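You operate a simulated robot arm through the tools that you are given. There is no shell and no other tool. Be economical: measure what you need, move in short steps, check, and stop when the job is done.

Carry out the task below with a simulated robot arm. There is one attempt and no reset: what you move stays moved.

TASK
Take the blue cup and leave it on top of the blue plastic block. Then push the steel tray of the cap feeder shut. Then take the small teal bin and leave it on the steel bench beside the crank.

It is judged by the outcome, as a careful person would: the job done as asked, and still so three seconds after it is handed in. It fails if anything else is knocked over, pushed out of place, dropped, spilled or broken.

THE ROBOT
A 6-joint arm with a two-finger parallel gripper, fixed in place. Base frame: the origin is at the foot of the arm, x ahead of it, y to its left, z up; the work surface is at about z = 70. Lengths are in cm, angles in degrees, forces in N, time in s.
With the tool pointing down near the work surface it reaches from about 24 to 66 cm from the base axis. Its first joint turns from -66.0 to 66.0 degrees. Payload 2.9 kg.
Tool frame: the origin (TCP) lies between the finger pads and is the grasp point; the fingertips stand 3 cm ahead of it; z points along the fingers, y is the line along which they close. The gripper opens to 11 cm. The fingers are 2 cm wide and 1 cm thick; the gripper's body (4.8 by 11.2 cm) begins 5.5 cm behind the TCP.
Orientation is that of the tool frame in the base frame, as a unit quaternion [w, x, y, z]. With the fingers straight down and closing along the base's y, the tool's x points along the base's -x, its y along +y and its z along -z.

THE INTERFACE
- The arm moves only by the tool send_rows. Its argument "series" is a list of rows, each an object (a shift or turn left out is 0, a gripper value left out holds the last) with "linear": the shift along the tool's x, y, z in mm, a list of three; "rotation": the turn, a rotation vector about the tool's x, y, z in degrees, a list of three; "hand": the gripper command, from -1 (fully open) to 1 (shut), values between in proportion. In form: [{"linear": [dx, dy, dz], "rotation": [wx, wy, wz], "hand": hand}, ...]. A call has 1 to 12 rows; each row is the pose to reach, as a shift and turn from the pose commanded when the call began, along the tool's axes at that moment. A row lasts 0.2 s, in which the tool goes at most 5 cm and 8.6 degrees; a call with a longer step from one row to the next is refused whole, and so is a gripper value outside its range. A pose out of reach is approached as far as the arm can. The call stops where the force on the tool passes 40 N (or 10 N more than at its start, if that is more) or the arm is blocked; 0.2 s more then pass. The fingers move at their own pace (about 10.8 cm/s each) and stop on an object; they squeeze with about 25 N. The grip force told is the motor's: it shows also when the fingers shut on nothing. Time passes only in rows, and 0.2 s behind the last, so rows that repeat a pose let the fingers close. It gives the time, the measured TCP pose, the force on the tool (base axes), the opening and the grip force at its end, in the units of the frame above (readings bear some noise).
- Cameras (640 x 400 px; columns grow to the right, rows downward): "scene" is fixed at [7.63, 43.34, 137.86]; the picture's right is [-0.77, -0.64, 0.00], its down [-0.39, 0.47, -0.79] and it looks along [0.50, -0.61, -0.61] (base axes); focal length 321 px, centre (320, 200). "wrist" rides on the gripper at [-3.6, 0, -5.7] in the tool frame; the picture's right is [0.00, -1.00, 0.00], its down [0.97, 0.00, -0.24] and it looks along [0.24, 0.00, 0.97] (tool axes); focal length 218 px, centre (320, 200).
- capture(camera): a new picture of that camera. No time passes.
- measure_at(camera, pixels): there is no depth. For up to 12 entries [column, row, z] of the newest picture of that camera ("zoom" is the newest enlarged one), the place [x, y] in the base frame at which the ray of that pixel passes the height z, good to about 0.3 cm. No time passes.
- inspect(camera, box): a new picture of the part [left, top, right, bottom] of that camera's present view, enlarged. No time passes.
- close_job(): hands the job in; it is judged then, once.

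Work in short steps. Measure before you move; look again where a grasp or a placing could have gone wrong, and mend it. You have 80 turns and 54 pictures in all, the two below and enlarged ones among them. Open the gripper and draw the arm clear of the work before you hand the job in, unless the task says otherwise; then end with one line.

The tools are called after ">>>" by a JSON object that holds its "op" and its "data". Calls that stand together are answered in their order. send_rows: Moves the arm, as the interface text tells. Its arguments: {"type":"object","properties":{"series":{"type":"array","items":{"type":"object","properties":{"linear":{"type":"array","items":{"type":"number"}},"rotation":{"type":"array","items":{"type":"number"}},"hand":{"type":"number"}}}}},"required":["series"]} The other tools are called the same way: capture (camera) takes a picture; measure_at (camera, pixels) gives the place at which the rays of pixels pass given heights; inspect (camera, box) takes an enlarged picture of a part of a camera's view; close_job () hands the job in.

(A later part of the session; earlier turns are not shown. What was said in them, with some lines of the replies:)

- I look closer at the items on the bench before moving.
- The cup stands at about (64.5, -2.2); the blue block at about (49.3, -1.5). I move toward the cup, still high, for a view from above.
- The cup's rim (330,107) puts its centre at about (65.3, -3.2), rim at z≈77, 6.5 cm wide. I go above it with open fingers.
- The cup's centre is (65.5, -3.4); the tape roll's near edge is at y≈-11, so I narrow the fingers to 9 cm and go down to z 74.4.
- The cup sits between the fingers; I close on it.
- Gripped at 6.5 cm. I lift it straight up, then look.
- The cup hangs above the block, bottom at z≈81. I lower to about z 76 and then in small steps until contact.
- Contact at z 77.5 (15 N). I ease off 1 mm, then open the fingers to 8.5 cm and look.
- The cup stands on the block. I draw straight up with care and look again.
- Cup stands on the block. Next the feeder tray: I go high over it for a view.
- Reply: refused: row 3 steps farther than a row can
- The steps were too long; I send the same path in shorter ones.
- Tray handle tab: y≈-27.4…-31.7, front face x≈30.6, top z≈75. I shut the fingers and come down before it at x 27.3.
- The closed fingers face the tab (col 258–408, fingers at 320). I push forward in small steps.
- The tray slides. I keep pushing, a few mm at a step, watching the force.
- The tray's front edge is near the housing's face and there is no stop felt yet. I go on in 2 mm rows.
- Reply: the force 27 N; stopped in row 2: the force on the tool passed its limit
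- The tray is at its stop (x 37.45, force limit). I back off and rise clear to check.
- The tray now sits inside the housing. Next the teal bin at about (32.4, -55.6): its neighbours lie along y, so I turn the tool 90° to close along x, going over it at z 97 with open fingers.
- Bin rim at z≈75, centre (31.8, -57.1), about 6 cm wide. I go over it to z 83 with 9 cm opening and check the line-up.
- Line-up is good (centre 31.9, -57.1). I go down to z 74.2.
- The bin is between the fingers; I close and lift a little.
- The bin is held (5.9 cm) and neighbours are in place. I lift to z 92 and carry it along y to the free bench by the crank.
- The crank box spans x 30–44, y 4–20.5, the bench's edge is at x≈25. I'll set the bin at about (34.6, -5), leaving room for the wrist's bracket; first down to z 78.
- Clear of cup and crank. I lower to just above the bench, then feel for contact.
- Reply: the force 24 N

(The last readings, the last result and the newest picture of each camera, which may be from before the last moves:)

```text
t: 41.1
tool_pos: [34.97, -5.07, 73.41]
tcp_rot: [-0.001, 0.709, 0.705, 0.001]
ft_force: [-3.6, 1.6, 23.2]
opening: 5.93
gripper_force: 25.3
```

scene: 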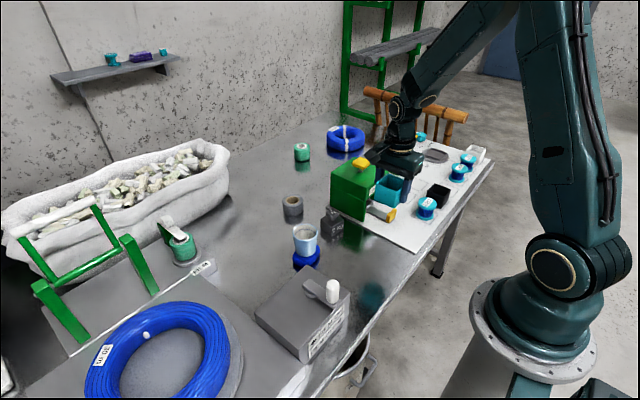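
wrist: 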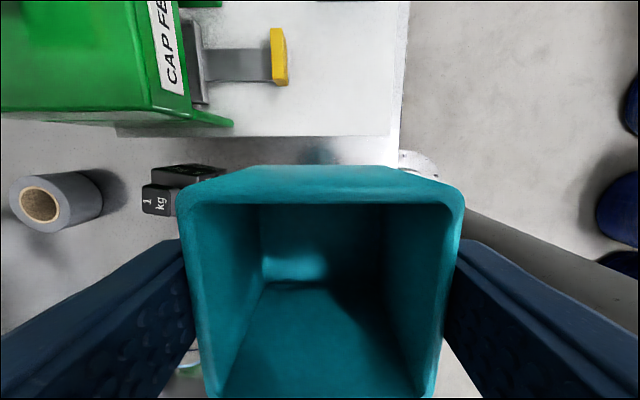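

Contact with the bench at z 73.4. I ease 1 mm, open to 8.5 cm, and draw straight up.

>>> {"op": "send_rows", "data": {"series": [{"linear": [0, 0, -1]}, {"linear": [0, 0, -1], "hand": 0}, {"linear": [0, 0, -1], "hand": -0.55}, {"linear": [0, 0, -1], "hand": -0.55}, {"linear": [0, 0, -1]}, {"linear": [0, 0, -20]}, {"linear": [0, 0, -50]}, {"linear": [0, 0, -95]}, {"linear": [0, 0, -140]}, {"linear": [0, 0, -185]}, {"linear": [-20, 0, -225]}, {"linear": [-60, 0, -240]}]}}

>>> {"op": "send_rows", "data": {"series": [{"linear": [-45, 0, -10]}, {"linear": [-90, 0, -20]}, {"linear": [-130, 0, -20]}, {"linear": [-170, 0, -20]}, {"linear": [-170, 0, -20]}]}}

>>> {"op": "capture", "data": {"camera": "scene"}}

>>> {"op": "inspect", "data": {"camera": "scene", "box": [270, 200, 430, 340]}}

```text
t: 43.7
tool_pos: [34.85, -11.18, 97.81]
tcp_rot: [-0.001, 0.709, 0.705, 0.002]
ft_force: [-0.2, -0.1, 0.2]
opening: 8.52
gripper_force: 0.1
```

```text
t: 44.9
tool_pos: [34.86, -27.92, 99.54]
tcp_rot: [-0.001, 0.709, 0.705, 0.001]
ft_force: [-0.4, -0.7, -0.1]
opening: 8.53
gripper_force: 0.1
```

```text
13 pictures are left
```

scene: 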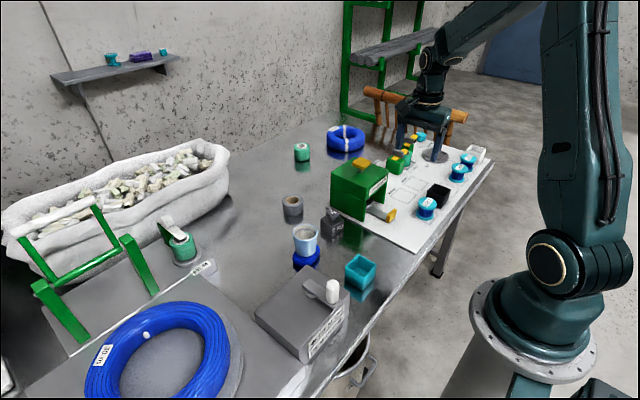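

```text
2.86 times, centred on (350, 270) of scene
```

zoom: 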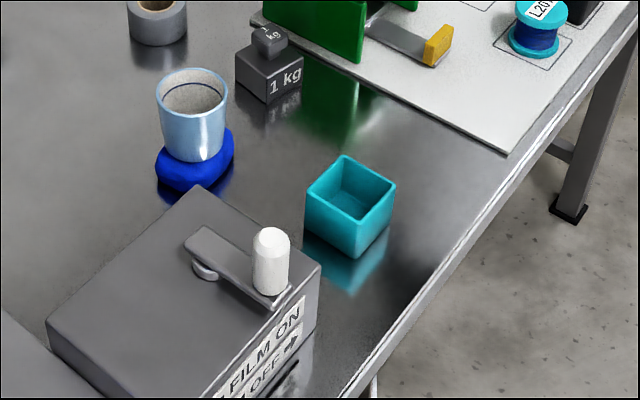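

The bin stands on the bench by the crank, the cup on the block. One last look at the tray.

>>> {"op": "inspect", "data": {"camera": "scene", "box": [340, 160, 480, 260]}}

```text
4.00 times, centred on (410, 210) of scene
```

zoom: 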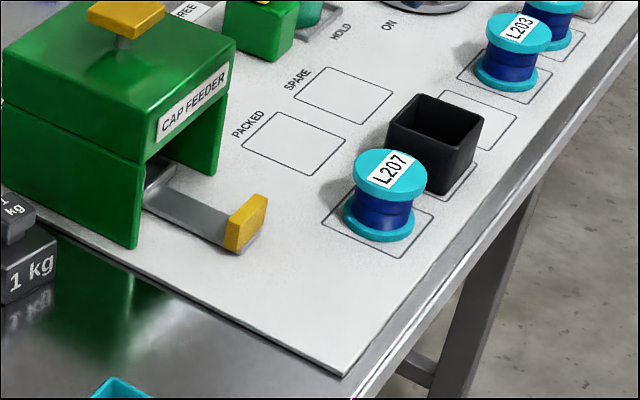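

The tray is still shut and the arm is clear with the gripper open, so I hand the job in.

>>> {"op": "close_job", "data": {}}

```text
The job is handed in.
```

The blue cup is on the blue block, the cap feeder's tray is pushed shut to its stop, and the teal bin stands on the steel bench about 6 cm from the crank's box.
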